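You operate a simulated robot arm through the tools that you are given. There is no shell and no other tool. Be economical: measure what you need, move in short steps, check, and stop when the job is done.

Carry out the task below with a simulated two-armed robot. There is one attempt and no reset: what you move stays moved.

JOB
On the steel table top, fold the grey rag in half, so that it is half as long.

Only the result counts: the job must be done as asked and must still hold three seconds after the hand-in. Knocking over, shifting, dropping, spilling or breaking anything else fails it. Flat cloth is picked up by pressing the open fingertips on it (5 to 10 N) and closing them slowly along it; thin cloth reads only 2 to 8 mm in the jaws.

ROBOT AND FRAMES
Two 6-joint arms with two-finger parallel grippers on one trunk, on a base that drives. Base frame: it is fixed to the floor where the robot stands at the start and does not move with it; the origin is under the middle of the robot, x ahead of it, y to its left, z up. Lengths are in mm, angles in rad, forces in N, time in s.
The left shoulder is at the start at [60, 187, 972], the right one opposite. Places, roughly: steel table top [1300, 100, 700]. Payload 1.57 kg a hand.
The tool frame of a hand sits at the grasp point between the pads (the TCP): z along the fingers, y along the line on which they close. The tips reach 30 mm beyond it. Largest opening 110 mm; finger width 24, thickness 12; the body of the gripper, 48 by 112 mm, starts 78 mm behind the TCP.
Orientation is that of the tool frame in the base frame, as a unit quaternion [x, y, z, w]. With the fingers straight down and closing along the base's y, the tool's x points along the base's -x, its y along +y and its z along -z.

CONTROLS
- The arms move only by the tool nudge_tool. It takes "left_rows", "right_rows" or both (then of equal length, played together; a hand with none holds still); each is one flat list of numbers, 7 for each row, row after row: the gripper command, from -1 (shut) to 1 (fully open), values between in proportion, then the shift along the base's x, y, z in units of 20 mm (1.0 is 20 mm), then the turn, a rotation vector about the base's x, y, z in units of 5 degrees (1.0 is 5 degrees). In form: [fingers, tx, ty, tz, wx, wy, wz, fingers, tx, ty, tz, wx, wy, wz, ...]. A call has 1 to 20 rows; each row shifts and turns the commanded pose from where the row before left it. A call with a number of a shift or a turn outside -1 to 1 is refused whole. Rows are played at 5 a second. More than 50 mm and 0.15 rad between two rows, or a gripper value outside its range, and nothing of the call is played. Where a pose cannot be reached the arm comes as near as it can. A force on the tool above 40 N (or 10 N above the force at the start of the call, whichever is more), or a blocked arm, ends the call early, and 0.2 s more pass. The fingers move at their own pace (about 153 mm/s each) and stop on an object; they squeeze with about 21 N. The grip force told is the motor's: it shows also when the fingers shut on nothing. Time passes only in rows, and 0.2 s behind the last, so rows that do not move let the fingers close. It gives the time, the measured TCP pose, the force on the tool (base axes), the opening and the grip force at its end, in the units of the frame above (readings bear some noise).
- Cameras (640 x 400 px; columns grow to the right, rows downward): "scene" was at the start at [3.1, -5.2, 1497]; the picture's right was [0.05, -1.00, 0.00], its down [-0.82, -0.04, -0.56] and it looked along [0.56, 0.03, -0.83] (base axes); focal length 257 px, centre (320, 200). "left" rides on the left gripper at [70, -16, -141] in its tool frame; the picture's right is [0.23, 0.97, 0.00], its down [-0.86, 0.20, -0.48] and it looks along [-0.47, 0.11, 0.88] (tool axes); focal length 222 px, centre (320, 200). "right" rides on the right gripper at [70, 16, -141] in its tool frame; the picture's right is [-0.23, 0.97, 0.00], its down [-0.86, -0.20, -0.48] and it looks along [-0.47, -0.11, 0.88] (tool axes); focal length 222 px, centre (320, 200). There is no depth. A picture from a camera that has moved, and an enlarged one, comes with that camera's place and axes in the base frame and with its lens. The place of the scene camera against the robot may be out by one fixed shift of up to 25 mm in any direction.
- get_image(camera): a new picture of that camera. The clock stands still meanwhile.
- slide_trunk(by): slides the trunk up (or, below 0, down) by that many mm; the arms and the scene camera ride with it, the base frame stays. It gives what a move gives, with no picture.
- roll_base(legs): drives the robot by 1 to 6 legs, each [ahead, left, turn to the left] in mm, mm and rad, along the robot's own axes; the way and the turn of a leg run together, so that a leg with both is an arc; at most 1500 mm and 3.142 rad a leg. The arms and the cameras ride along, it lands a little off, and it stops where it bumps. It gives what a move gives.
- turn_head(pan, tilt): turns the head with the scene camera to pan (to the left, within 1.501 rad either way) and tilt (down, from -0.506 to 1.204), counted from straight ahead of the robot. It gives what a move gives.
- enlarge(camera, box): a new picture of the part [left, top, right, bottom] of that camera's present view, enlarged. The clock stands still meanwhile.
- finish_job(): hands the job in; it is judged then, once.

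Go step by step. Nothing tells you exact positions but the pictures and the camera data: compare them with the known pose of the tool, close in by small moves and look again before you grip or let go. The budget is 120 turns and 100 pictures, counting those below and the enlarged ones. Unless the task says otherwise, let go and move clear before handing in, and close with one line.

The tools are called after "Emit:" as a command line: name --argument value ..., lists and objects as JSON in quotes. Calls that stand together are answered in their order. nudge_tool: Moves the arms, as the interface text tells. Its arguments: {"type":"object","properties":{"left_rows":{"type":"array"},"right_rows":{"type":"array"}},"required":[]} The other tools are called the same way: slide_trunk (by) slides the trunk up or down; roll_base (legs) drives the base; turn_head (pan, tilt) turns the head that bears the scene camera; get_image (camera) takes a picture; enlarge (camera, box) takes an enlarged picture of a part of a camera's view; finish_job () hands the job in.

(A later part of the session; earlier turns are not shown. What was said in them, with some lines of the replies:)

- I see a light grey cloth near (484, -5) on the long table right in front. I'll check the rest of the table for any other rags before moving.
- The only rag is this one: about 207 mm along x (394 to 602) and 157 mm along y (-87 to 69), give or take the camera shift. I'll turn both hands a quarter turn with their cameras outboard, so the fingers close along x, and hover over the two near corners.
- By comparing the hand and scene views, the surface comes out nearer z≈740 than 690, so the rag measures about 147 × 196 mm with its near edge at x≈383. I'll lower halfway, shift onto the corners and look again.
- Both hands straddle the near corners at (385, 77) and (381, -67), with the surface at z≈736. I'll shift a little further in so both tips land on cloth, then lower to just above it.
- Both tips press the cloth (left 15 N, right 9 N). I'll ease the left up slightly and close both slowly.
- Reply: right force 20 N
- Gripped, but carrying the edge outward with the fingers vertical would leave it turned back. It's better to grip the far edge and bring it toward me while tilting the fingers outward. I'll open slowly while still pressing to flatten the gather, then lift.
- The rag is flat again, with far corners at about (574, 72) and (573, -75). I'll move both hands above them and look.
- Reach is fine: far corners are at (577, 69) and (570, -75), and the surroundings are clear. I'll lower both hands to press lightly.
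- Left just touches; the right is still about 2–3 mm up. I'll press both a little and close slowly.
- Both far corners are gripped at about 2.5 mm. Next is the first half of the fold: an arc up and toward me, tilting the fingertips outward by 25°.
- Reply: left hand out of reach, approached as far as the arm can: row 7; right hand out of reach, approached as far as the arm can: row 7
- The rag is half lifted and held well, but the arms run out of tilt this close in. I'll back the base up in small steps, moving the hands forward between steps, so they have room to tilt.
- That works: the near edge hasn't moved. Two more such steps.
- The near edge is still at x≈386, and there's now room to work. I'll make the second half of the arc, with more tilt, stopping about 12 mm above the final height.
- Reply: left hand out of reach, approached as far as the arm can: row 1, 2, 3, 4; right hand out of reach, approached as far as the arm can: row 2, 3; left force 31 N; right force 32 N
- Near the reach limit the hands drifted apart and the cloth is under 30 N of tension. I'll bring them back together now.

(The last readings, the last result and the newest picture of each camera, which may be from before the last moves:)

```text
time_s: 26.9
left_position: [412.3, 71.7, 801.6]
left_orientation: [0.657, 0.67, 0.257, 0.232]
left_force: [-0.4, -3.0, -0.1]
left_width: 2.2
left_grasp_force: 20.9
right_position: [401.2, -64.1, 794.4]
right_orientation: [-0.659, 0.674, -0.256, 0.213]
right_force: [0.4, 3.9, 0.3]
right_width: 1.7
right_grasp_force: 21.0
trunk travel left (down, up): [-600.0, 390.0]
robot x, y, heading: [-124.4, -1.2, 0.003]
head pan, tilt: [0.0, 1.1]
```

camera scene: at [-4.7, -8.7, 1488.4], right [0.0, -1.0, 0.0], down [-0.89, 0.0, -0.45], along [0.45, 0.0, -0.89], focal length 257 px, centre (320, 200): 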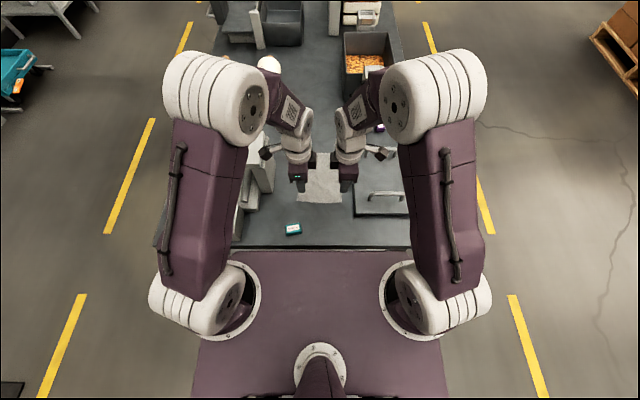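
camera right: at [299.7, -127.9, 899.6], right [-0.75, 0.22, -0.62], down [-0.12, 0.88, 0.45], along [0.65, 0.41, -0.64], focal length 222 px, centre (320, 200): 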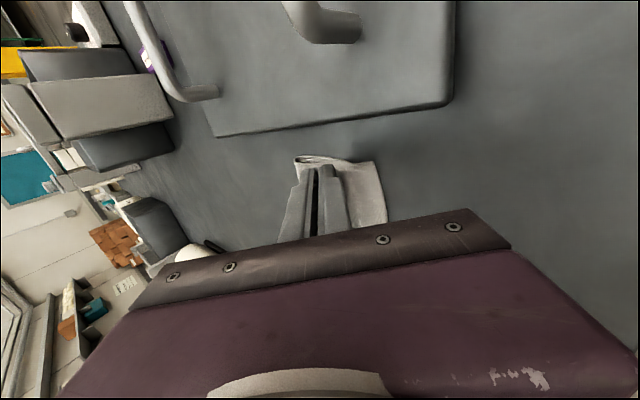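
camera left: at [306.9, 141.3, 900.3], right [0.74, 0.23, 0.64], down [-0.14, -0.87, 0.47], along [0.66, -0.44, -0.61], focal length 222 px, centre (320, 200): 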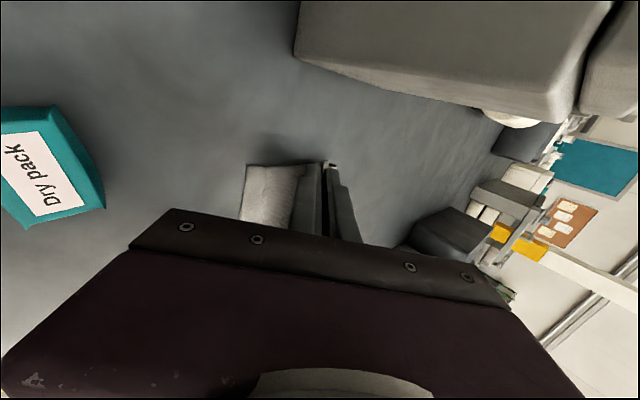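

Emit:
nudge_tool --left_rows '[-1, 0, -0.25, 0, 0, 0, 0]' --right_rows '[-1, 0, 0.2, 0, 0, 0, 0]'

Emit:
enlarge --camera "left" --box '[220, 110, 380, 240]'

Emit:
enlarge --camera "right" --box '[260, 110, 420, 240]'

Emit:
enlarge --camera "scene" --box '[270, 130, 380, 200]'

```text
time_s: 27.3
left_position: [412.5, 65.7, 802.6]
left_orientation: [0.659, 0.668, 0.257, 0.233]
left_force: [0.0, -0.7, 0.4]
left_width: 2.3
left_grasp_force: 20.4
right_position: [403.1, -60.0, 795.0]
right_orientation: [-0.66, 0.673, -0.256, 0.213]
right_force: [-0.1, -0.6, 0.7]
right_width: 2.1
right_grasp_force: 21.0
trunk travel left (down, up): [-600.0, 390.0]
robot x, y, heading: [-122.0, 1.0, 0.001]
head pan, tilt: [0.0, 1.1]
```

```text
3.08 times, centred on (300, 175) of left
camera zoom: at [307.7, 130.1, 900.1], right [0.74, 0.23, 0.64], down [-0.14, -0.87, 0.47], along [0.66, -0.43, -0.61], focal length 684 px, centre (382, 277)
```

zoom: 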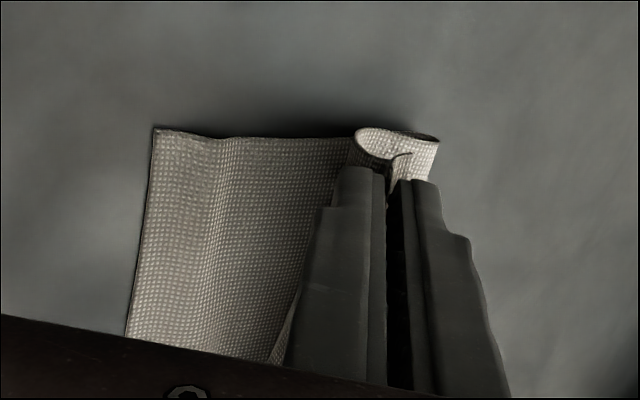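

```text
3.08 times, centred on (340, 175) of right
camera zoom: at [300.3, -118.6, 898.8], right [-0.75, 0.22, -0.62], down [-0.11, 0.88, 0.45], along [0.65, 0.41, -0.64], focal length 684 px, centre (258, 277)
```

zoom: 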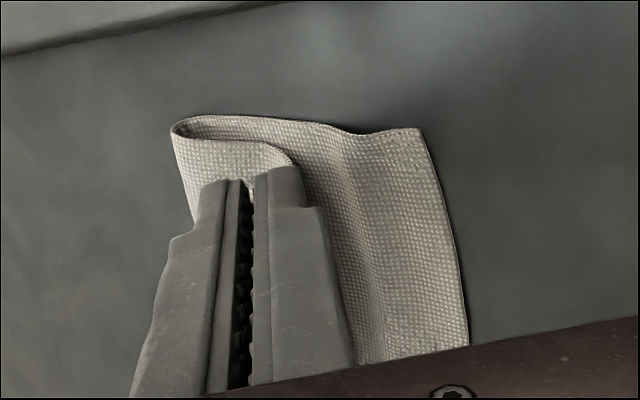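

```text
5.71 times, centred on (325, 165) of scene
camera zoom: at [-129.1, -8.8, 1488.4], right [0.0, -1.0, 0.0], down [-0.89, 0.0, -0.45], along [0.45, 0.0, -0.89], focal length 1468 px, centre (291, 400)
```

zoom: 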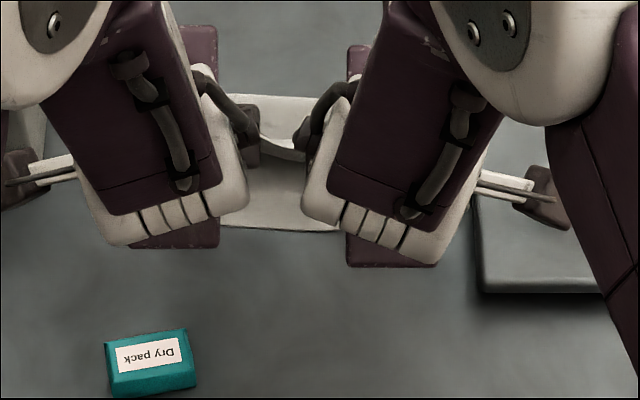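

The rag now loops over properly on both sides and the tension is gone. I'll lower the hands gently onto the near half.

Emit:
nudge_tool --left_rows '[-1, -0.16, 0, -0.2, 0, 0, 0, -1, -0.16, 0, -0.2, 0, 0, 0, -1, -0.16, 0, -0.2, 0, 0, 0, -1, -0.16, 0, -0.2, 0, 0, 0, -1, 0, 0, 0, 0, 0, 0]' --right_rows '[-1, -0.11, 0, -0.12, 0, 0, 0, -1, -0.11, 0, -0.12, 0, 0, 0, -1, -0.11, 0, -0.12, 0, 0, 0, -1, -0.11, 0, -0.12, 0, 0, 0, -1, 0, 0, 0, 0, 0, 0]'

Emit:
enlarge --camera "left" --box '[220, 110, 380, 240]'

Emit:
enlarge --camera "right" --box '[260, 110, 420, 240]'

```text
time_s: 28.5
left_position: [400.3, 64.9, 787.2]
left_orientation: [0.659, 0.669, 0.255, 0.232]
left_force: [-0.1, 0.3, -0.4]
left_width: 2.1
left_grasp_force: 20.7
right_position: [394.2, -58.8, 786.0]
right_orientation: [-0.661, 0.672, -0.257, 0.214]
right_force: [0.0, 0.5, 0.4]
right_width: 2.0
right_grasp_force: 20.9
trunk travel left (down, up): [-600.0, 390.0]
robot x, y, heading: [-126.1, 3.9, 0.002]
head pan, tilt: [0.0, 1.1]
```

```text
3.08 times, centred on (300, 175) of left
camera zoom: at [294.4, 129.2, 885.2], right [0.74, 0.23, 0.64], down [-0.14, -0.87, 0.47], along [0.66, -0.43, -0.61], focal length 684 px, centre (382, 277)
```

zoom: 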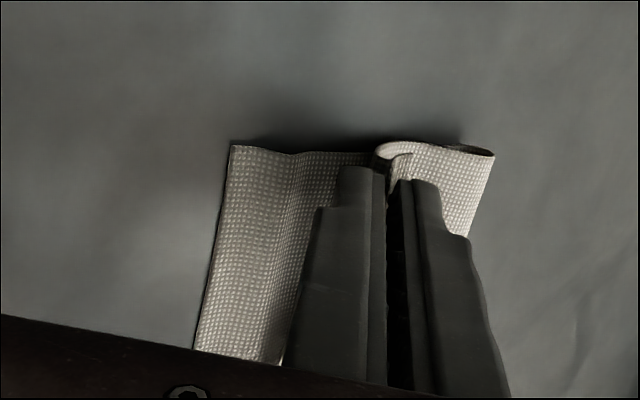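

```text
3.08 times, centred on (340, 175) of right
camera zoom: at [291.9, -117.8, 889.7], right [-0.75, 0.22, -0.62], down [-0.11, 0.88, 0.45], along [0.65, 0.41, -0.64], focal length 684 px, centre (258, 277)
```

zoom: 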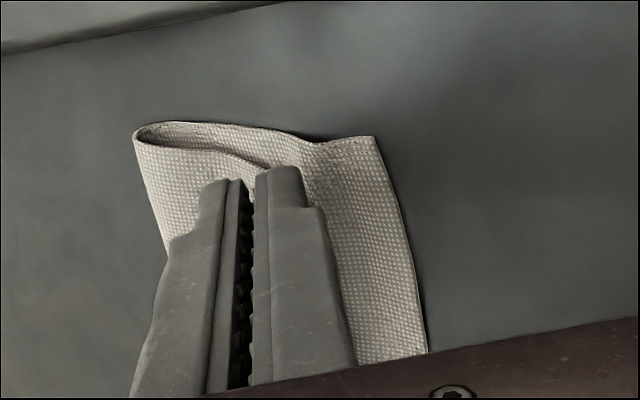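

The fold line is at x≈477 and the near edge is still at x≈385. I'll lower the last ~9 mm.

Emit:
nudge_tool --left_rows '[-1, -0.1, 0, -0.2, 0, 0, 0, -1, -0.1, 0, -0.2, 0, 0, 0, -1, 0, 0, -0.1, 0, 0, 0, -1, 0, 0, 0, 0, 0, 0]' --right_rows '[-1, -0.1, 0, -0.2, 0, 0, 0, -1, 0, 0, -0.2, 0, 0, 0, -1, 0, 0, -0.05, 0, 0, 0, -1, 0, 0, 0, 0, 0, 0]'

Emit:
enlarge --camera "left" --box '[220, 110, 380, 240]'

Emit:
enlarge --camera "right" --box '[260, 110, 420, 240]'

```text
time_s: 29.5
left_position: [395.4, 63.7, 776.8]
left_orientation: [0.658, 0.669, 0.256, 0.233]
left_force: [-0.7, -0.1, -0.6]
left_width: 2.2
left_grasp_force: 21.1
right_position: [392.5, -57.9, 778.3]
right_orientation: [-0.659, 0.673, -0.256, 0.215]
right_force: [0.7, 0.3, -1.1]
right_width: 1.9
right_grasp_force: 20.7
trunk travel left (down, up): [-600.0, 390.0]
robot x, y, heading: [-125.5, -1.5, -0.001]
head pan, tilt: [0.0, 1.1]
```

```text
3.08 times, centred on (300, 175) of left
camera zoom: at [291.0, 128.4, 874.9], right [0.74, 0.23, 0.64], down [-0.14, -0.87, 0.47], along [0.66, -0.43, -0.61], focal length 684 px, centre (382, 277)
```

zoom: 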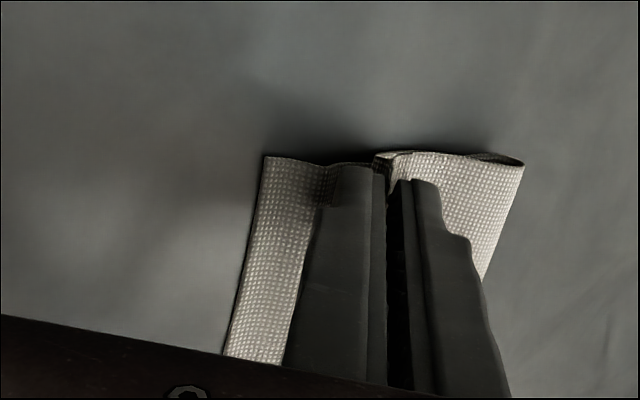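

```text
3.08 times, centred on (340, 175) of right
camera zoom: at [289.4, -118.1, 881.7], right [-0.75, 0.22, -0.62], down [-0.11, 0.88, 0.45], along [0.65, 0.41, -0.64], focal length 684 px, centre (258, 277)
```

zoom: 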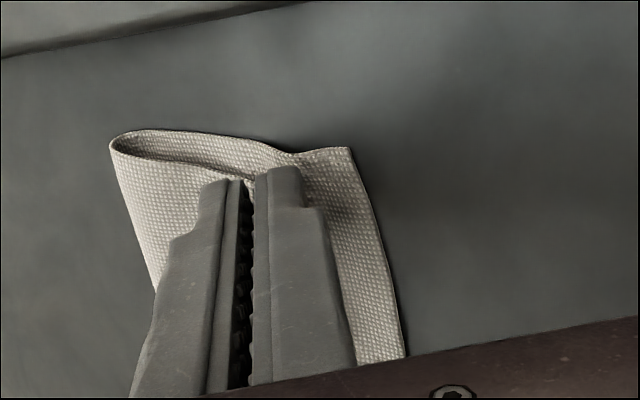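

The tips are almost down on the lower layer. I'll lower a touch more, then open slowly while holding the lower fingers still, and look.

Emit:
nudge_tool --left_rows '[-1, 0, 0, -0.1, 0, 0, 0, -0.95, 0, 0, 0.05, 0, 0, 0, -0.9, 0, 0, 0.1, 0, 0, 0, -0.85, 0, 0, 0.1, 0, 0, 0, -0.8, 0, 0, 0.1, 0, 0, 0, -0.75, 0, 0, 0.1, 0, 0, 0, -0.75, 0, 0, 0, 0, 0, 0]' --right_rows '[-1, 0, 0, -0.1, 0, 0, 0, -0.95, 0, 0, 0.05, 0, 0, 0, -0.9, 0, 0, 0.1, 0, 0, 0, -0.85, 0, 0, 0.1, 0, 0, 0, -0.8, 0, 0, 0.1, 0, 0, 0, -0.75, 0, 0, 0.1, 0, 0, 0, -0.75, 0, 0, 0, 0, 0, 0]'

Emit:
enlarge --camera "left" --box '[220, 110, 380, 240]'

Emit:
enlarge --camera "right" --box '[260, 110, 420, 240]'

```text
time_s: 31.1
left_position: [397.1, 64.0, 783.7]
left_orientation: [0.658, 0.668, 0.256, 0.233]
left_force: [-0.2, 0.3, 0.4]
left_width: 13.8
left_grasp_force: 0.0
right_position: [391.2, -57.9, 782.1]
right_orientation: [-0.66, 0.673, -0.256, 0.215]
right_force: [0.2, 0.7, -0.8]
right_width: 13.7
right_grasp_force: 0.1
trunk travel left (down, up): [-600.0, 390.0]
robot x, y, heading: [-122.9, 3.8, -0.002]
head pan, tilt: [0.0, 1.1]
```

```text
3.08 times, centred on (300, 175) of left
camera zoom: at [291.1, 128.7, 882.1], right [0.74, 0.23, 0.64], down [-0.14, -0.87, 0.47], along [0.66, -0.43, -0.61], focal length 684 px, centre (382, 277)
```

zoom: 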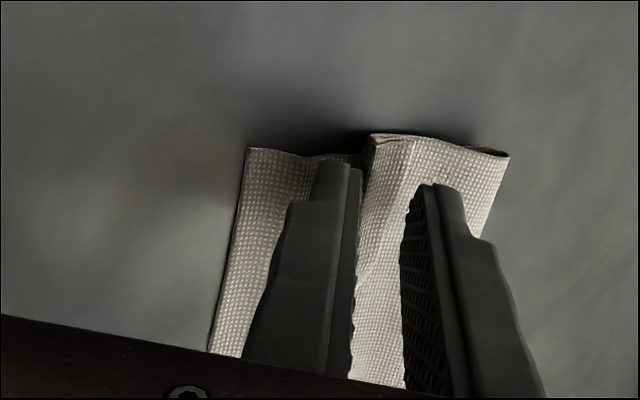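

```text
3.08 times, centred on (340, 175) of right
camera zoom: at [289.0, -118.4, 887.1], right [-0.75, 0.22, -0.62], down [-0.11, 0.88, 0.45], along [0.65, 0.41, -0.64], focal length 684 px, centre (258, 277)
```

zoom: 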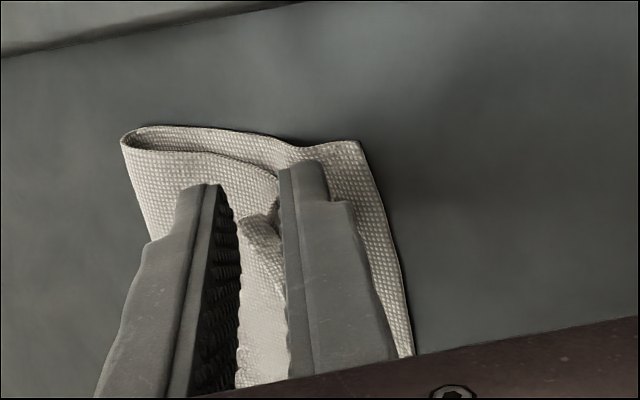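

The gathered strip has sprung open and lies over the lower fingers. I'll withdraw the fingers straight back by rolling the base.

Emit:
roll_base --legs '[[-70, 0, 0]]'

Emit:
get_image --camera "left"

Emit:
get_image --camera "right"

Emit:
get_image --camera "scene"

```text
time_s: 32.1
left_position: [327.7, 65.0, 784.6]
left_orientation: [0.658, 0.669, 0.256, 0.233]
left_force: [-0.3, -0.6, 0.0]
left_width: 14.0
left_grasp_force: 0.1
right_position: [321.2, -57.2, 784.0]
right_orientation: [-0.66, 0.673, -0.256, 0.215]
right_force: [0.1, 0.4, -0.1]
right_width: 13.8
right_grasp_force: 0.0
trunk travel left (down, up): [-600.0, 390.0]
robot x, y, heading: [-195.3, 0.1, 0.006]
head pan, tilt: [0.0, 1.1]
```

```text
57 pictures are left
camera left: at [221.0, 129.4, 882.5], right [0.73, 0.23, 0.64], down [-0.14, -0.87, 0.47], along [0.66, -0.43, -0.61], focal length 222 px, centre (320, 200)
```

left: 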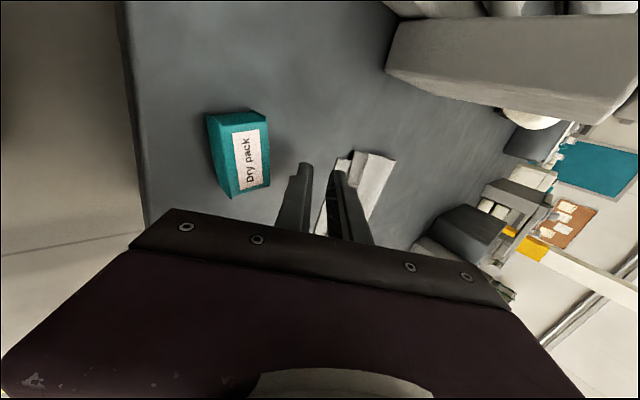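

```text
56 pictures are left
camera right: at [219.4, -117.7, 887.6], right [-0.75, 0.22, -0.62], down [-0.12, 0.88, 0.45], along [0.65, 0.41, -0.64], focal length 222 px, centre (320, 200)
```

right: 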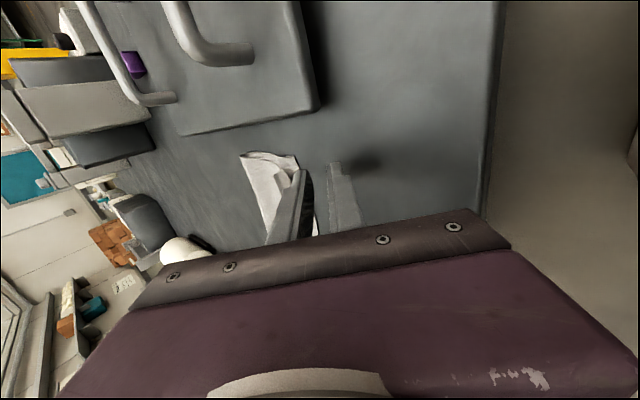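

```text
55 pictures are left
camera scene: at [-199.7, -8.9, 1488.4], right [0.0, -1.0, 0.0], down [-0.89, 0.0, -0.46], along [0.46, 0.0, -0.89], focal length 257 px, centre (320, 200)
```

scene: 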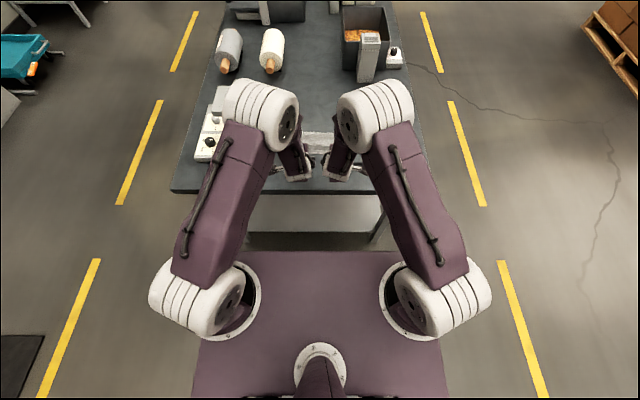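

The fingers are free. I'll raise both hands and turn them back upright for a clear look.

Emit:
nudge_tool --left_rows '[-0.75, 0, 0, 0.8, 0, 0, 0, -0.75, 0, 0, 0.8, 0, 0.5, 0, -0.75, 0, 0, 0.8, 0, 1, 0, -0.75, 0, 0, 0.8, 0, 1, 0, -0.75, 0, 0, 0.6, 0, 1, 0, -0.75, 0, 0, 0.6, 0, 1, 0, -0.75, 0, 0.3, 0.6, 0, 1, 0, -0.75, 0, 0.6, 0.6, 0, 1, 0, -0.75, 0, 0.8, 0, 0, 1, 0, -0.75, 0, 0.8, 0, 0, 0.5, 0]' --right_rows '[-0.75, 0, 0, 0.8, 0, 0, 0, -0.75, 0, 0, 0.8, 0, 0.5, 0, -0.75, 0, 0, 0.8, 0, 1, 0, -0.75, 0, 0, 0.8, 0, 1, 0, -0.75, 0, 0, 0.6, 0, 1, 0, -0.75, 0, 0, 0.6, 0, 1, 0, -0.75, 0, -0.3, 0.6, 0, 1, 0, -0.75, 0, -0.6, 0.6, 0, 1, 0, -0.75, 0, -0.8, 0, 0, 1, 0, -0.75, 0, -0.8, 0, 0, 0.5, 0]'

Emit:
get_image --camera "left"

Emit:
get_image --camera "right"

Emit:
enlarge --camera "scene" --box '[260, 100, 380, 200]'

```text
time_s: 34.3
left_position: [328.9, 122.0, 887.4]
left_orientation: [0.704, 0.709, 0.041, 0.001]
left_force: [0.1, 0.1, -0.1]
left_width: 14.0
left_grasp_force: 0.0
left hand out of reach, approached as far as the arm can: row 4, 5
right_position: [322.2, -106.7, 894.7]
right_orientation: [0.709, -0.704, 0.013, 0.03]
right_force: [-0.3, 0.2, -0.5]
right_width: 13.7
right_grasp_force: 0.1
trunk travel left (down, up): [-600.0, 390.0]
robot x, y, heading: [-190.0, -2.3, 0.007]
head pan, tilt: [0.0, 1.1]
```

```text
54 pictures are left
camera left: at [304.5, 183.8, 1030.1], right [0.97, 0.23, 0.07], down [0.18, -0.88, 0.44], along [0.16, -0.41, -0.9], focal length 222 px, centre (320, 200)
```

left: 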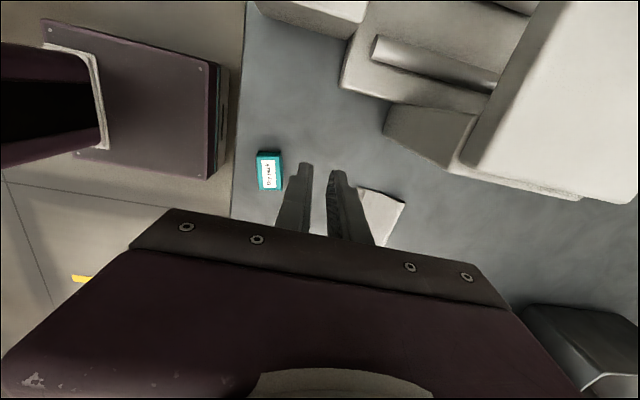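

```text
53 pictures are left
camera right: at [310.7, -166.2, 1041.4], right [-0.98, 0.22, 0.01], down [0.2, 0.88, 0.42], along [0.09, 0.41, -0.91], focal length 222 px, centre (320, 200)
```

right: 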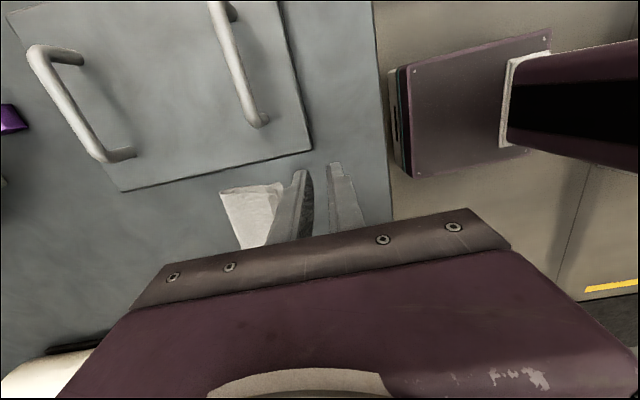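

```text
4.00 times, centred on (320, 150) of scene
camera zoom: at [-198.1, -8.8, 1488.4], right [0.0, -1.0, 0.0], down [-0.89, 0.0, -0.45], along [0.45, 0.0, -0.89], focal length 1028 px, centre (320, 400)
```

zoom: 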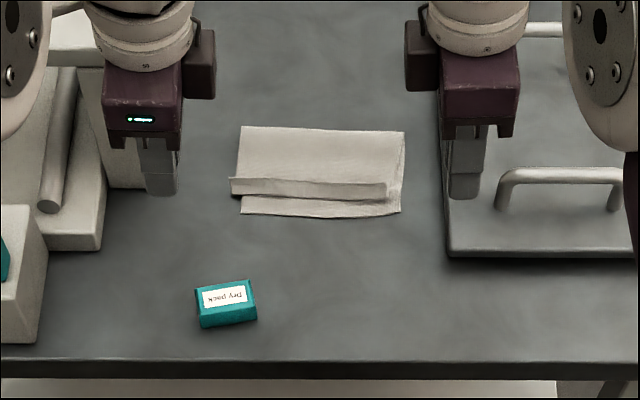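

The rag is folded at x≈478, but the upper layer's free edge strip (about 20 mm) is turned back. I'll roll ahead and sweep it flat with closed fingertips.

Emit:
roll_base --legs '[[100, 0, 0]]'

Emit:
enlarge --camera "scene" --box '[270, 120, 380, 210]'

Emit:
get_image --camera "left"

Emit:
get_image --camera "right"

```text
time_s: 35.5
left_position: [427.2, 121.9, 887.3]
left_orientation: [0.706, 0.707, 0.042, 0.001]
left_force: [0.8, -0.3, -1.2]
left_width: 13.6
left_grasp_force: 0.2
right_position: [419.7, -108.0, 895.5]
right_orientation: [0.707, -0.706, 0.015, 0.029]
right_force: [-0.2, -0.4, -0.1]
right_width: 13.6
right_grasp_force: 0.1
trunk travel left (down, up): [-600.0, 390.0]
robot x, y, heading: [-97.4, -0.9, 0.0]
head pan, tilt: [0.0, 1.1]
```

```text
4.44 times, centred on (325, 165) of scene
camera zoom: at [-100.6, -8.7, 1488.4], right [0.0, -1.0, 0.0], down [-0.89, 0.0, -0.45], along [0.45, 0.0, -0.89], focal length 1142 px, centre (298, 356)
```

zoom: 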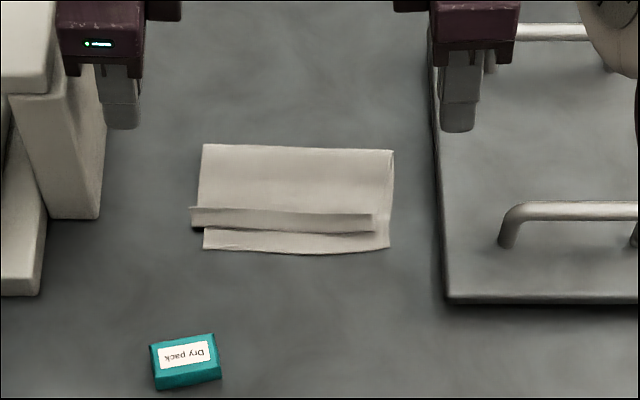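

```text
50 pictures are left
camera left: at [402.4, 181.9, 1029.9], right [0.97, 0.23, 0.07], down [0.17, -0.88, 0.44], along [0.16, -0.41, -0.9], focal length 222 px, centre (320, 200)
```

left: 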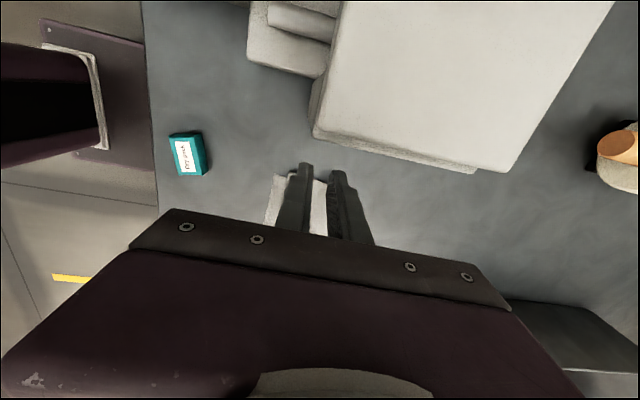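

```text
49 pictures are left
camera right: at [407.3, -167.8, 1041.3], right [-0.97, 0.23, 0.01], down [0.21, 0.88, 0.42], along [0.09, 0.41, -0.91], focal length 222 px, centre (320, 200)
```

right: 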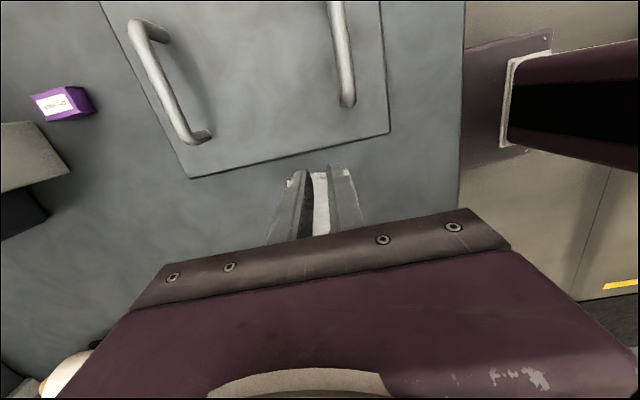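

I'll close the fingers, straighten the hands and bring them above the upper layer, just beyond the turned-back strip (which spans x≈400–418).

Emit:
nudge_tool --left_rows '[-1, 0.23, -0.74, -0.87, -0.13, 0.14, 0, -1, 0.23, -0.74, -0.87, -0.13, 0.14, 0, -1, 0.23, -0.74, -0.87, -0.13, 0.14, 0, -1, 0.23, -0.74, -0.87, -0.13, 0.14, 0, -1, 0.23, -0.74, -0.87, -0.13, 0.14, 0, -1, 0, 0, 0, 0, 0, 0]' --right_rows '[-1, 0.3, 0.58, -0.95, 0.14, -0.05, 0, -1, 0.3, 0.58, -0.95, 0.14, -0.05, 0, -1, 0.3, 0.58, -0.95, 0.14, -0.05, 0, -1, 0.3, 0.58, -0.95, 0.14, -0.05, 0, -1, 0.3, 0.58, -0.95, 0.14, -0.05, 0, -1, 0, 0, 0, 0, 0, 0]'

Emit:
get_image --camera "left"

Emit:
get_image --camera "right"

```text
time_s: 36.9
left_position: [448.6, 44.7, 799.6]
left_orientation: [0.706, 0.708, 0.0, -0.001]
left_force: [0.1, -0.4, -0.3]
left_width: 0.0
left_grasp_force: 20.9
right_position: [449.5, -50.8, 797.2]
right_orientation: [0.707, -0.707, 0.001, 0.0]
right_force: [0.1, 1.1, 0.6]
right_width: 0.0
right_grasp_force: 20.5
trunk travel left (down, up): [-600.0, 390.0]
robot x, y, heading: [-92.5, 1.4, 0.002]
head pan, tilt: [0.0, 1.1]
```

```text
48 pictures are left
camera left: at [432.0, 115.0, 940.5], right [0.97, 0.23, 0.0], down [0.2, -0.85, 0.48], along [0.11, -0.46, -0.88], focal length 222 px, centre (320, 200)
```

left: 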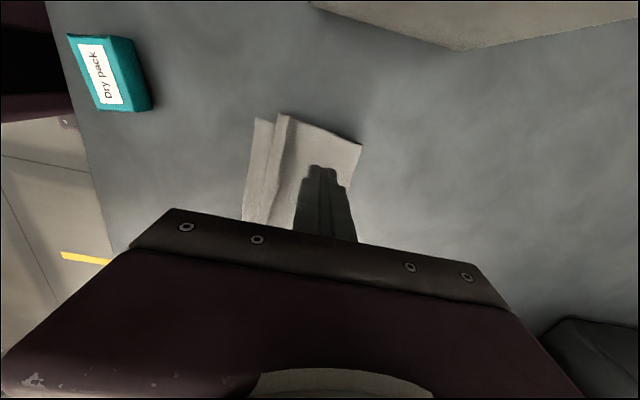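

```text
47 pictures are left
camera right: at [433.6, -119.9, 940.0], right [-0.97, 0.22, 0.0], down [0.2, 0.86, 0.48], along [0.11, 0.47, -0.88], focal length 222 px, centre (320, 200)
```

right: 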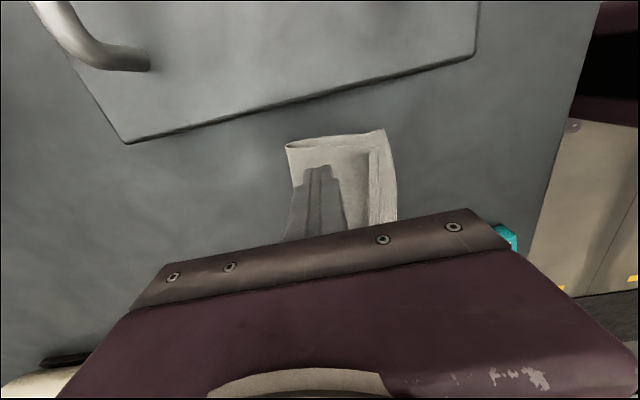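

Emit:
enlarge --camera "left" --box '[230, 100, 390, 200]'

Emit:
enlarge --camera "right" --box '[270, 115, 430, 215]'

```text
4.00 times, centred on (310, 150) of left
camera zoom: at [432.0, 115.0, 940.5], right [0.97, 0.23, 0.0], down [0.2, -0.85, 0.48], along [0.11, -0.46, -0.88], focal length 888 px, centre (360, 400)
```

zoom: 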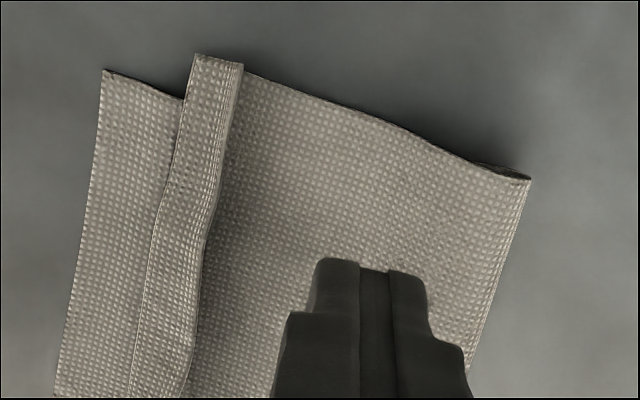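

```text
4.00 times, centred on (350, 165) of right
camera zoom: at [433.6, -119.9, 940.0], right [-0.97, 0.22, 0.0], down [0.2, 0.86, 0.48], along [0.11, 0.47, -0.88], focal length 888 px, centre (200, 340)
```

zoom: 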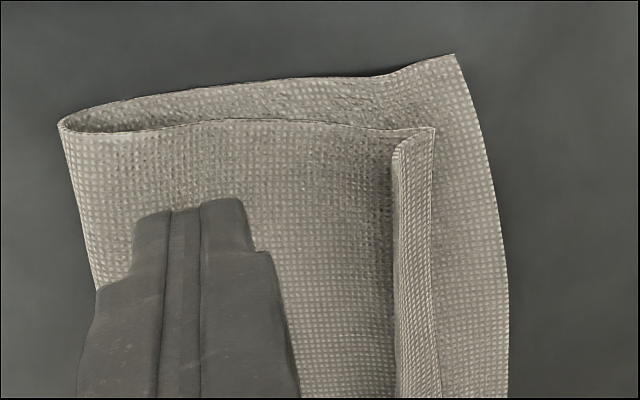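

The strip stands about upright on the upper layer. I'll lower the closed tips to ~5 mm above the table and sweep toward me to lay it over.

Emit:
nudge_tool --left_rows '[-1, 0, 0, -0.6, 0, 0, 0, -1, 0, 0, -0.48, 0, 0, 0, -1, -0.25, 0, 0, 0, 0, 0, -1, -0.25, 0, 0, 0, 0, 0, -1, -0.25, 0, 0, 0, 0, 0, -1, -0.25, 0, 0, 0, 0, 0, -1, -0.25, 0, 0, 0, 0, 0, -1, -0.25, 0, 0, 0, 0, 0, -1, -0.25, 0, 0, 0, 0, 0, -1, -0.25, 0, 0, 0, 0, 0, -1, -0.25, 0, 0, 0, 0, 0, -1, -0.25, 0, 0, 0, 0, 0]' --right_rows '[-1, 0, 0, -0.5, 0, 0, 0, -1, 0, 0, -0.45, 0, 0, 0, -1, -0.25, 0, 0, 0, 0, 0, -1, -0.25, 0, 0, 0, 0, 0, -1, -0.25, 0, 0, 0, 0, 0, -1, -0.25, 0, 0, 0, 0, 0, -1, -0.25, 0, 0, 0, 0, 0, -1, -0.25, 0, 0, 0, 0, 0, -1, -0.25, 0, 0, 0, 0, 0, -1, -0.25, 0, 0, 0, 0, 0, -1, -0.25, 0, 0, 0, 0, 0, -1, -0.25, 0, 0, 0, 0, 0]'

Emit:
enlarge --camera "left" --box '[230, 100, 390, 200]'

Emit:
enlarge --camera "right" --box '[230, 115, 390, 215]'

```text
time_s: 39.5
left_position: [399.7, 46.0, 778.3]
left_orientation: [0.706, 0.709, 0.0, 0.0]
left_force: [0.1, -0.2, -0.6]
left_width: 0.2
left_grasp_force: 21.0
right_position: [397.4, -48.5, 781.0]
right_orientation: [0.708, -0.707, 0.001, 0.0]
right_force: [0.1, 0.5, 0.1]
right_width: 0.0
right_grasp_force: 21.3
trunk travel left (down, up): [-600.0, 390.0]
robot x, y, heading: [-98.1, -1.5, -0.002]
head pan, tilt: [0.0, 1.1]
```

```text
4.00 times, centred on (310, 150) of left
camera zoom: at [383.3, 116.1, 919.0], right [0.97, 0.23, 0.0], down [0.2, -0.85, 0.48], along [0.11, -0.46, -0.88], focal length 888 px, centre (360, 400)
```

zoom: 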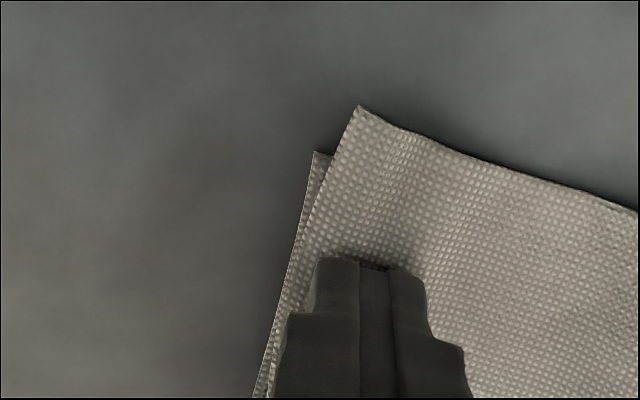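

```text
4.00 times, centred on (310, 165) of right
camera zoom: at [383.1, -117.4, 923.3], right [-0.97, 0.23, 0.0], down [0.2, 0.86, 0.48], along [0.11, 0.47, -0.88], focal length 888 px, centre (360, 340)
```

zoom: 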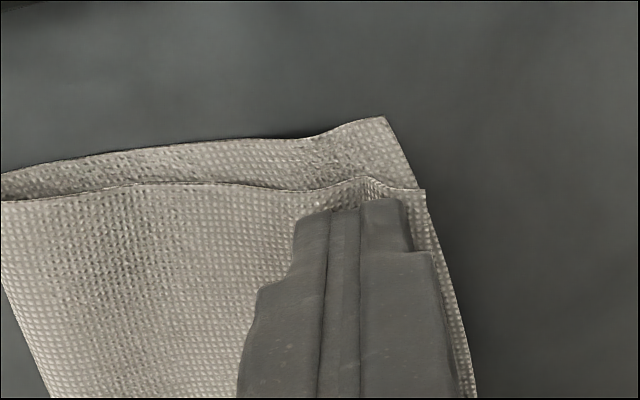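

The strip is laid down and the edges nearly line up. I'll press lightly to flatten it, then lift straight up and look.

Emit:
nudge_tool --left_rows '[-1, 0, 0, -0.15, 0, 0, 0, -1, 0, 0, -0.1, 0, 0, 0, -1, 0, 0, 0, 0, 0, 0, -1, 0, 0, 0, 0, 0, 0, -1, 0, 0, 0.3, 0, 0, 0, -1, 0, 0, 0.8, 0, 0, 0, -1, 0, 0, 1, 0, 0, 0, -1, 0, 0.5, 1, 0, 0, 0, -1, 0, 1, 0.6, 0, 0, 0, -1, 0, 1, 0, 0, 0, 0, -1, 0, 1, 0, 0, 0, 0]' --right_rows '[-1, 0, 0, -0.2, 0, 0, 0, -1, 0, 0, -0.15, 0, 0, 0, -1, 0, 0, 0, 0, 0, 0, -1, 0, 0, 0, 0, 0, 0, -1, 0, 0, 0.3, 0, 0, 0, -1, 0, 0, 0.8, 0, 0, 0, -1, 0, 0, 1, 0, 0, 0, -1, 0, -0.5, 1, 0, 0, 0, -1, 0, -1, 0.6, 0, 0, 0, -1, 0, -1, 0, 0, 0, 0, -1, 0, -1, 0, 0, 0, 0]'

Emit:
enlarge --camera "scene" --box '[270, 120, 380, 210]'

Emit:
get_image --camera "left"

Emit:
get_image --camera "right"

```text
time_s: 41.9
left_position: [400.8, 115.3, 846.4]
left_orientation: [0.705, 0.709, 0.001, 0.0]
left_force: [0.9, 0.4, 0.1]
left_width: 0.3
left_grasp_force: 20.8
right_position: [400.1, -120.8, 848.3]
right_orientation: [0.708, -0.707, 0.001, 0.0]
right_force: [0.2, -0.5, 0.4]
right_width: 0.2
right_grasp_force: 21.3
trunk travel left (down, up): [-600.0, 390.0]
robot x, y, heading: [-93.3, 0.6, 0.002]
head pan, tilt: [0.0, 1.1]
```

```text
4.44 times, centred on (325, 165) of scene
camera zoom: at [-101.2, -8.8, 1488.4], right [0.0, -1.0, 0.0], down [-0.89, 0.0, -0.45], along [0.45, 0.0, -0.89], focal length 1142 px, centre (298, 356)
```

zoom: 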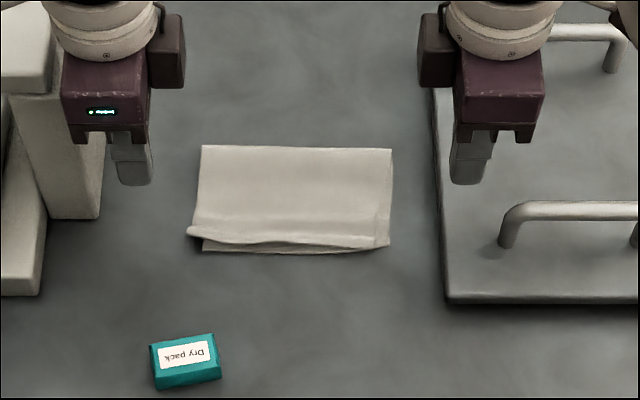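

```text
41 pictures are left
camera left: at [384.6, 185.8, 987.3], right [0.97, 0.23, 0.0], down [0.2, -0.85, 0.48], along [0.11, -0.46, -0.88], focal length 222 px, centre (320, 200)
```

left: 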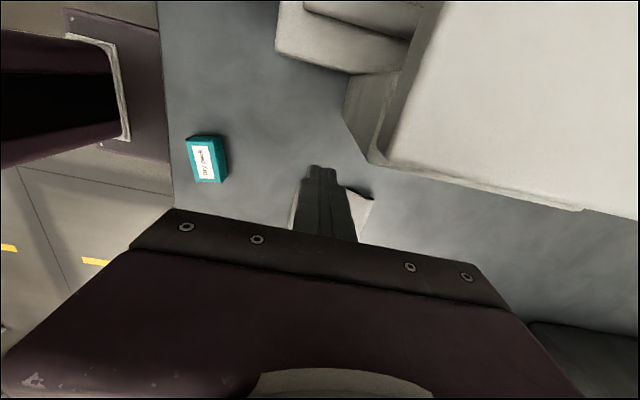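

```text
40 pictures are left
camera right: at [384.7, -190.0, 991.2], right [-0.97, 0.22, 0.0], down [0.2, 0.86, 0.48], along [0.11, 0.47, -0.88], focal length 222 px, centre (320, 200)
```

right: 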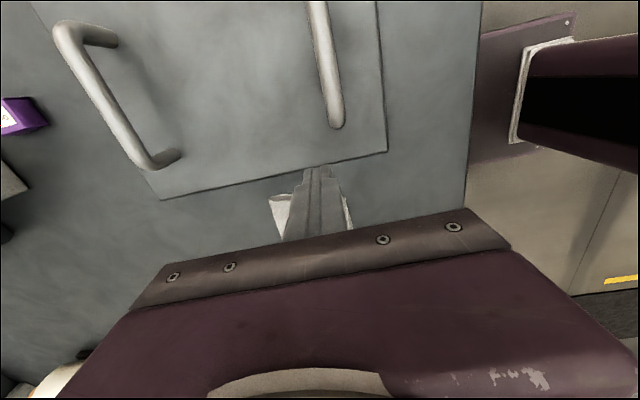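

The rag now lies folded with its edges within about 10 mm of each other. I'll move the hands clear, wait a couple of seconds and check once more.

Emit:
nudge_tool --left_rows '[-1, 0, 0, 1, 0, 0, 0, -1, 0, 0, 1, 0, 0, 0, -1, 0, 0, 1, 0, 0, 0, -1, 0, 0, 0, 0, 0, 0, -1, 0, 0, 0, 0, 0, 0, -1, 0, 0, 0, 0, 0, 0, -1, 0, 0, 0, 0, 0, 0, -1, 0, 0, 0, 0, 0, 0, -1, 0, 0, 0, 0, 0, 0, -1, 0, 0, 0, 0, 0, 0]' --right_rows '[-1, 0, 0, 1, 0, 0, 0, -1, 0, 0, 1, 0, 0, 0, -1, 0, 0, 1, 0, 0, 0, -1, 0, 0, 0, 0, 0, 0, -1, 0, 0, 0, 0, 0, 0, -1, 0, 0, 0, 0, 0, 0, -1, 0, 0, 0, 0, 0, 0, -1, 0, 0, 0, 0, 0, 0, -1, 0, 0, 0, 0, 0, 0, -1, 0, 0, 0, 0, 0, 0]'

Emit:
enlarge --camera "scene" --box '[290, 140, 370, 190]'

Emit:
get_image --camera "scene"

```text
time_s: 44.1
left_position: [401.1, 115.9, 907.4]
left_orientation: [0.706, 0.708, 0.001, 0.0]
left_force: [-1.5, 0.1, -0.1]
left_width: 0.0
left_grasp_force: 21.4
right_position: [399.0, -121.0, 907.9]
right_orientation: [0.708, -0.707, 0.001, -0.001]
right_force: [-0.7, -0.3, 0.3]
right_width: 0.0
right_grasp_force: 20.7
trunk travel left (down, up): [-600.0, 390.0]
robot x, y, heading: [-93.5, -2.8, -0.001]
head pan, tilt: [0.0, 1.1]
```

```text
8.00 times, centred on (330, 165) of scene
camera zoom: at [-101.1, -8.7, 1488.4], right [0.0, -1.0, 0.0], down [-0.89, 0.0, -0.45], along [0.45, 0.0, -0.89], focal length 2055 px, centre (240, 480)
```

zoom: 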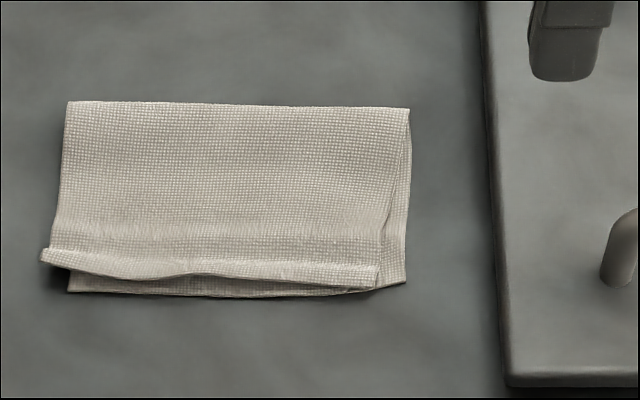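

```text
38 pictures are left
camera scene: at [-101.1, -8.7, 1488.4], right [0.0, -1.0, 0.0], down [-0.89, 0.0, -0.45], along [0.45, 0.0, -0.89], focal length 257 px, centre (320, 200)
```

scene: 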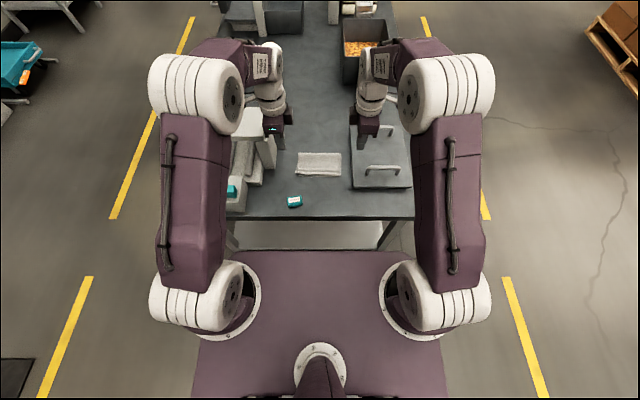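

It's stable, but the upper edge still curls up slightly on the left. I'll make one light ironing pass over that edge with closed tips.

Emit:
nudge_tool --left_rows '[-1, 0.1, -0.4, -0.94, 0, 0, 0, -1, 0.1, -0.4, -0.94, 0, 0, 0, -1, 0.1, -0.4, -0.94, 0, 0, 0, -1, 0.1, -0.4, -0.94, 0, 0, 0, -1, 0.1, -0.4, -0.94, 0, 0, 0, -1, 0, -0.4, -0.94, 0, 0, 0, -1, 0, -0.4, -0.94, 0, 0, 0, -1, -0.25, 0, 0, 0, 0, 0, -1, -0.25, 0, 0, 0, 0, 0, -1, -0.25, 0, 0, 0, 0, 0, -1, -0.25, 0, 0, 0, 0, 0, -1, -0.25, 0, -0.05, 0, 0, 0, -1, -0.25, 0, -0.05, 0, 0, 0, -1, 0, 0, 0, 0, 0, 0]' --right_rows '[-1, 0.1, 0.5, -0.94, 0, 0, 0, -1, 0.1, 0.5, -0.94, 0, 0, 0, -1, 0.1, 0.5, -0.94, 0, 0, 0, -1, 0.1, 0.5, -0.94, 0, 0, 0, -1, 0.1, 0.5, -0.94, 0, 0, 0, -1, 0, 0.5, -0.94, 0, 0, 0, -1, 0, 0.5, -0.94, 0, 0, 0, -1, -0.25, 0, 0, 0, 0, 0, -1, -0.25, 0, 0, 0, 0, 0, -1, -0.25, 0, 0, 0, 0, 0, -1, -0.25, 0, 0, 0, 0, 0, -1, -0.25, 0, -0.05, 0, 0, 0, -1, -0.25, 0, -0.05, 0, 0, 0, -1, 0, 0, 0, 0, 0, 0]'

Emit:
enlarge --camera "left" --box '[230, 100, 390, 200]'

Emit:
enlarge --camera "right" --box '[230, 115, 390, 215]'

```text
time_s: 47.1
left_position: [379.4, 60.2, 772.7]
left_orientation: [0.706, 0.708, 0.0, -0.001]
left_force: [0.7, 1.0, 0.6]
left_width: 0.0
left_grasp_force: 20.1
right_position: [379.9, -49.0, 775.2]
right_orientation: [0.708, -0.706, 0.001, -0.001]
right_force: [0.1, 0.1, 0.4]
right_width: 0.0
right_grasp_force: 21.1
trunk travel left (down, up): [-600.0, 390.0]
robot x, y, heading: [-98.6, 1.4, -0.01]
head pan, tilt: [0.0, 1.1]
```

```text
4.00 times, centred on (310, 150) of left
camera zoom: at [363.4, 129.9, 913.7], right [0.97, 0.23, 0.0], down [0.2, -0.85, 0.48], along [0.11, -0.46, -0.88], focal length 888 px, centre (360, 400)
```

zoom: 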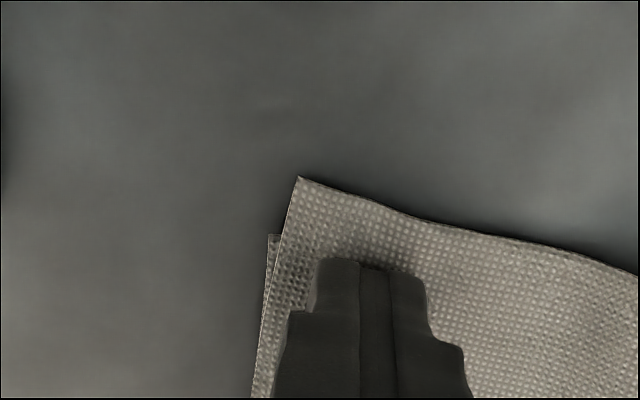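

```text
4.00 times, centred on (310, 165) of right
camera zoom: at [364.6, -118.3, 916.6], right [-0.97, 0.22, 0.0], down [0.2, 0.86, 0.48], along [0.11, 0.47, -0.88], focal length 888 px, centre (360, 340)
```

zoom: 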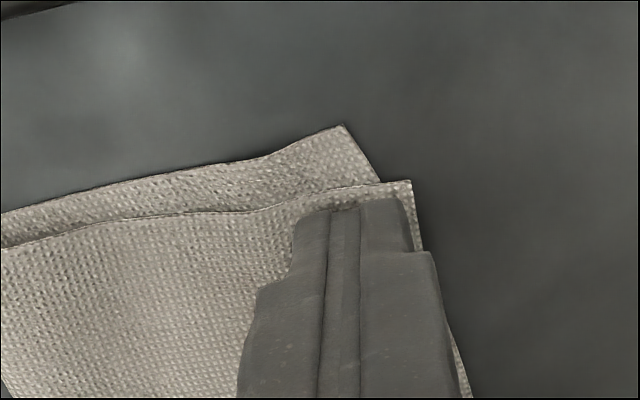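

The edges line up along x, with only about a 10 mm sideways offset. I'll press briefly, lift straight up and clear, and verify.

Emit:
nudge_tool --left_rows '[-1, 0, 0, -0.08, 0, 0, 0, -1, 0, 0, 0, 0, 0, 0, -1, 0, 0, 0, 0, 0, 0, -1, 0, 0, 0.3, 0, 0, 0, -1, 0, 0, 1, 0, 0, 0, -1, 0, 0, 1, 0, 0, 0, -1, 0, 0.3, 1, 0, 0, 0, -1, 0, 0.6, 1, 0, 0, 0, -1, 0, 0.6, 1, 0, 0, 0, -1, 0, 0.6, 1, 0, 0, 0, -1, 0, 0.6, 0, 0, 0, 0, -1, 0, 0, 0, 0, 0, 0, -1, 0, 0, 0, 0, 0, 0, -1, 0, 0, 0, 0, 0, 0]' --right_rows '[-1, 0, 0, -0.18, 0, 0, 0, -1, 0, 0, 0, 0, 0, 0, -1, 0, 0, 0, 0, 0, 0, -1, 0, 0, 0.3, 0, 0, 0, -1, 0, 0, 1, 0, 0, 0, -1, 0, 0, 1, 0, 0, 0, -1, 0, -0.3, 1, 0, 0, 0, -1, 0, -0.6, 1, 0, 0, 0, -1, 0, -0.6, 1, 0, 0, 0, -1, 0, -0.6, 1, 0, 0, 0, -1, 0, -0.6, 0, 0, 0, 0, -1, 0, 0, 0, 0, 0, 0, -1, 0, 0, 0, 0, 0, 0, -1, 0, 0, 0, 0, 0, 0]'

Emit:
enlarge --camera "scene" --box '[290, 140, 370, 190]'

```text
time_s: 50.1
left_position: [380.8, 116.0, 899.0]
left_orientation: [0.706, 0.709, 0.0, -0.001]
left_force: [-0.3, -0.6, 0.0]
left_width: 0.0
left_grasp_force: 21.2
right_position: [379.6, -106.2, 897.9]
right_orientation: [0.708, -0.707, 0.0, -0.001]
right_force: [-1.3, -0.5, 0.1]
right_width: 0.0
right_grasp_force: 20.6
trunk travel left (down, up): [-600.0, 390.0]
robot x, y, heading: [-97.4, -0.4, -0.002]
head pan, tilt: [0.0, 1.1]
```

```text
8.00 times, centred on (330, 165) of scene
camera zoom: at [-101.0, -8.7, 1488.4], right [0.0, -1.0, 0.0], down [-0.89, 0.0, -0.45], along [0.45, 0.0, -0.89], focal length 2055 px, centre (240, 480)
```

zoom: 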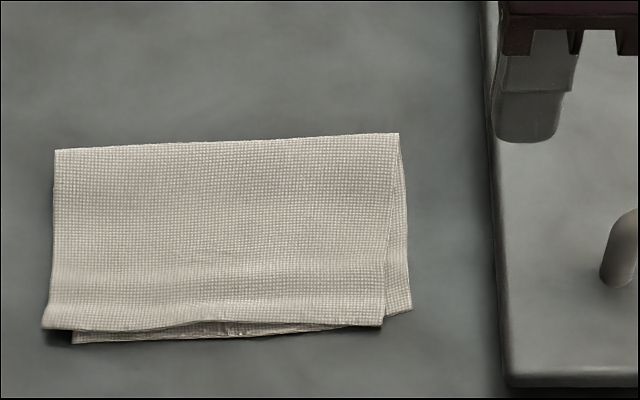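

The rag is flat and neatly folded, it has settled, and both hands are clear. I'm handing in.

Emit:
finish_job

```text
The job is handed in.
```

The grey rag is folded in half along its length on the steel table. The free edge lies within about 5 mm of the opposite edge, with a sideways offset of about 10 mm. I saw nothing else on the table moved, and both hands are clear.
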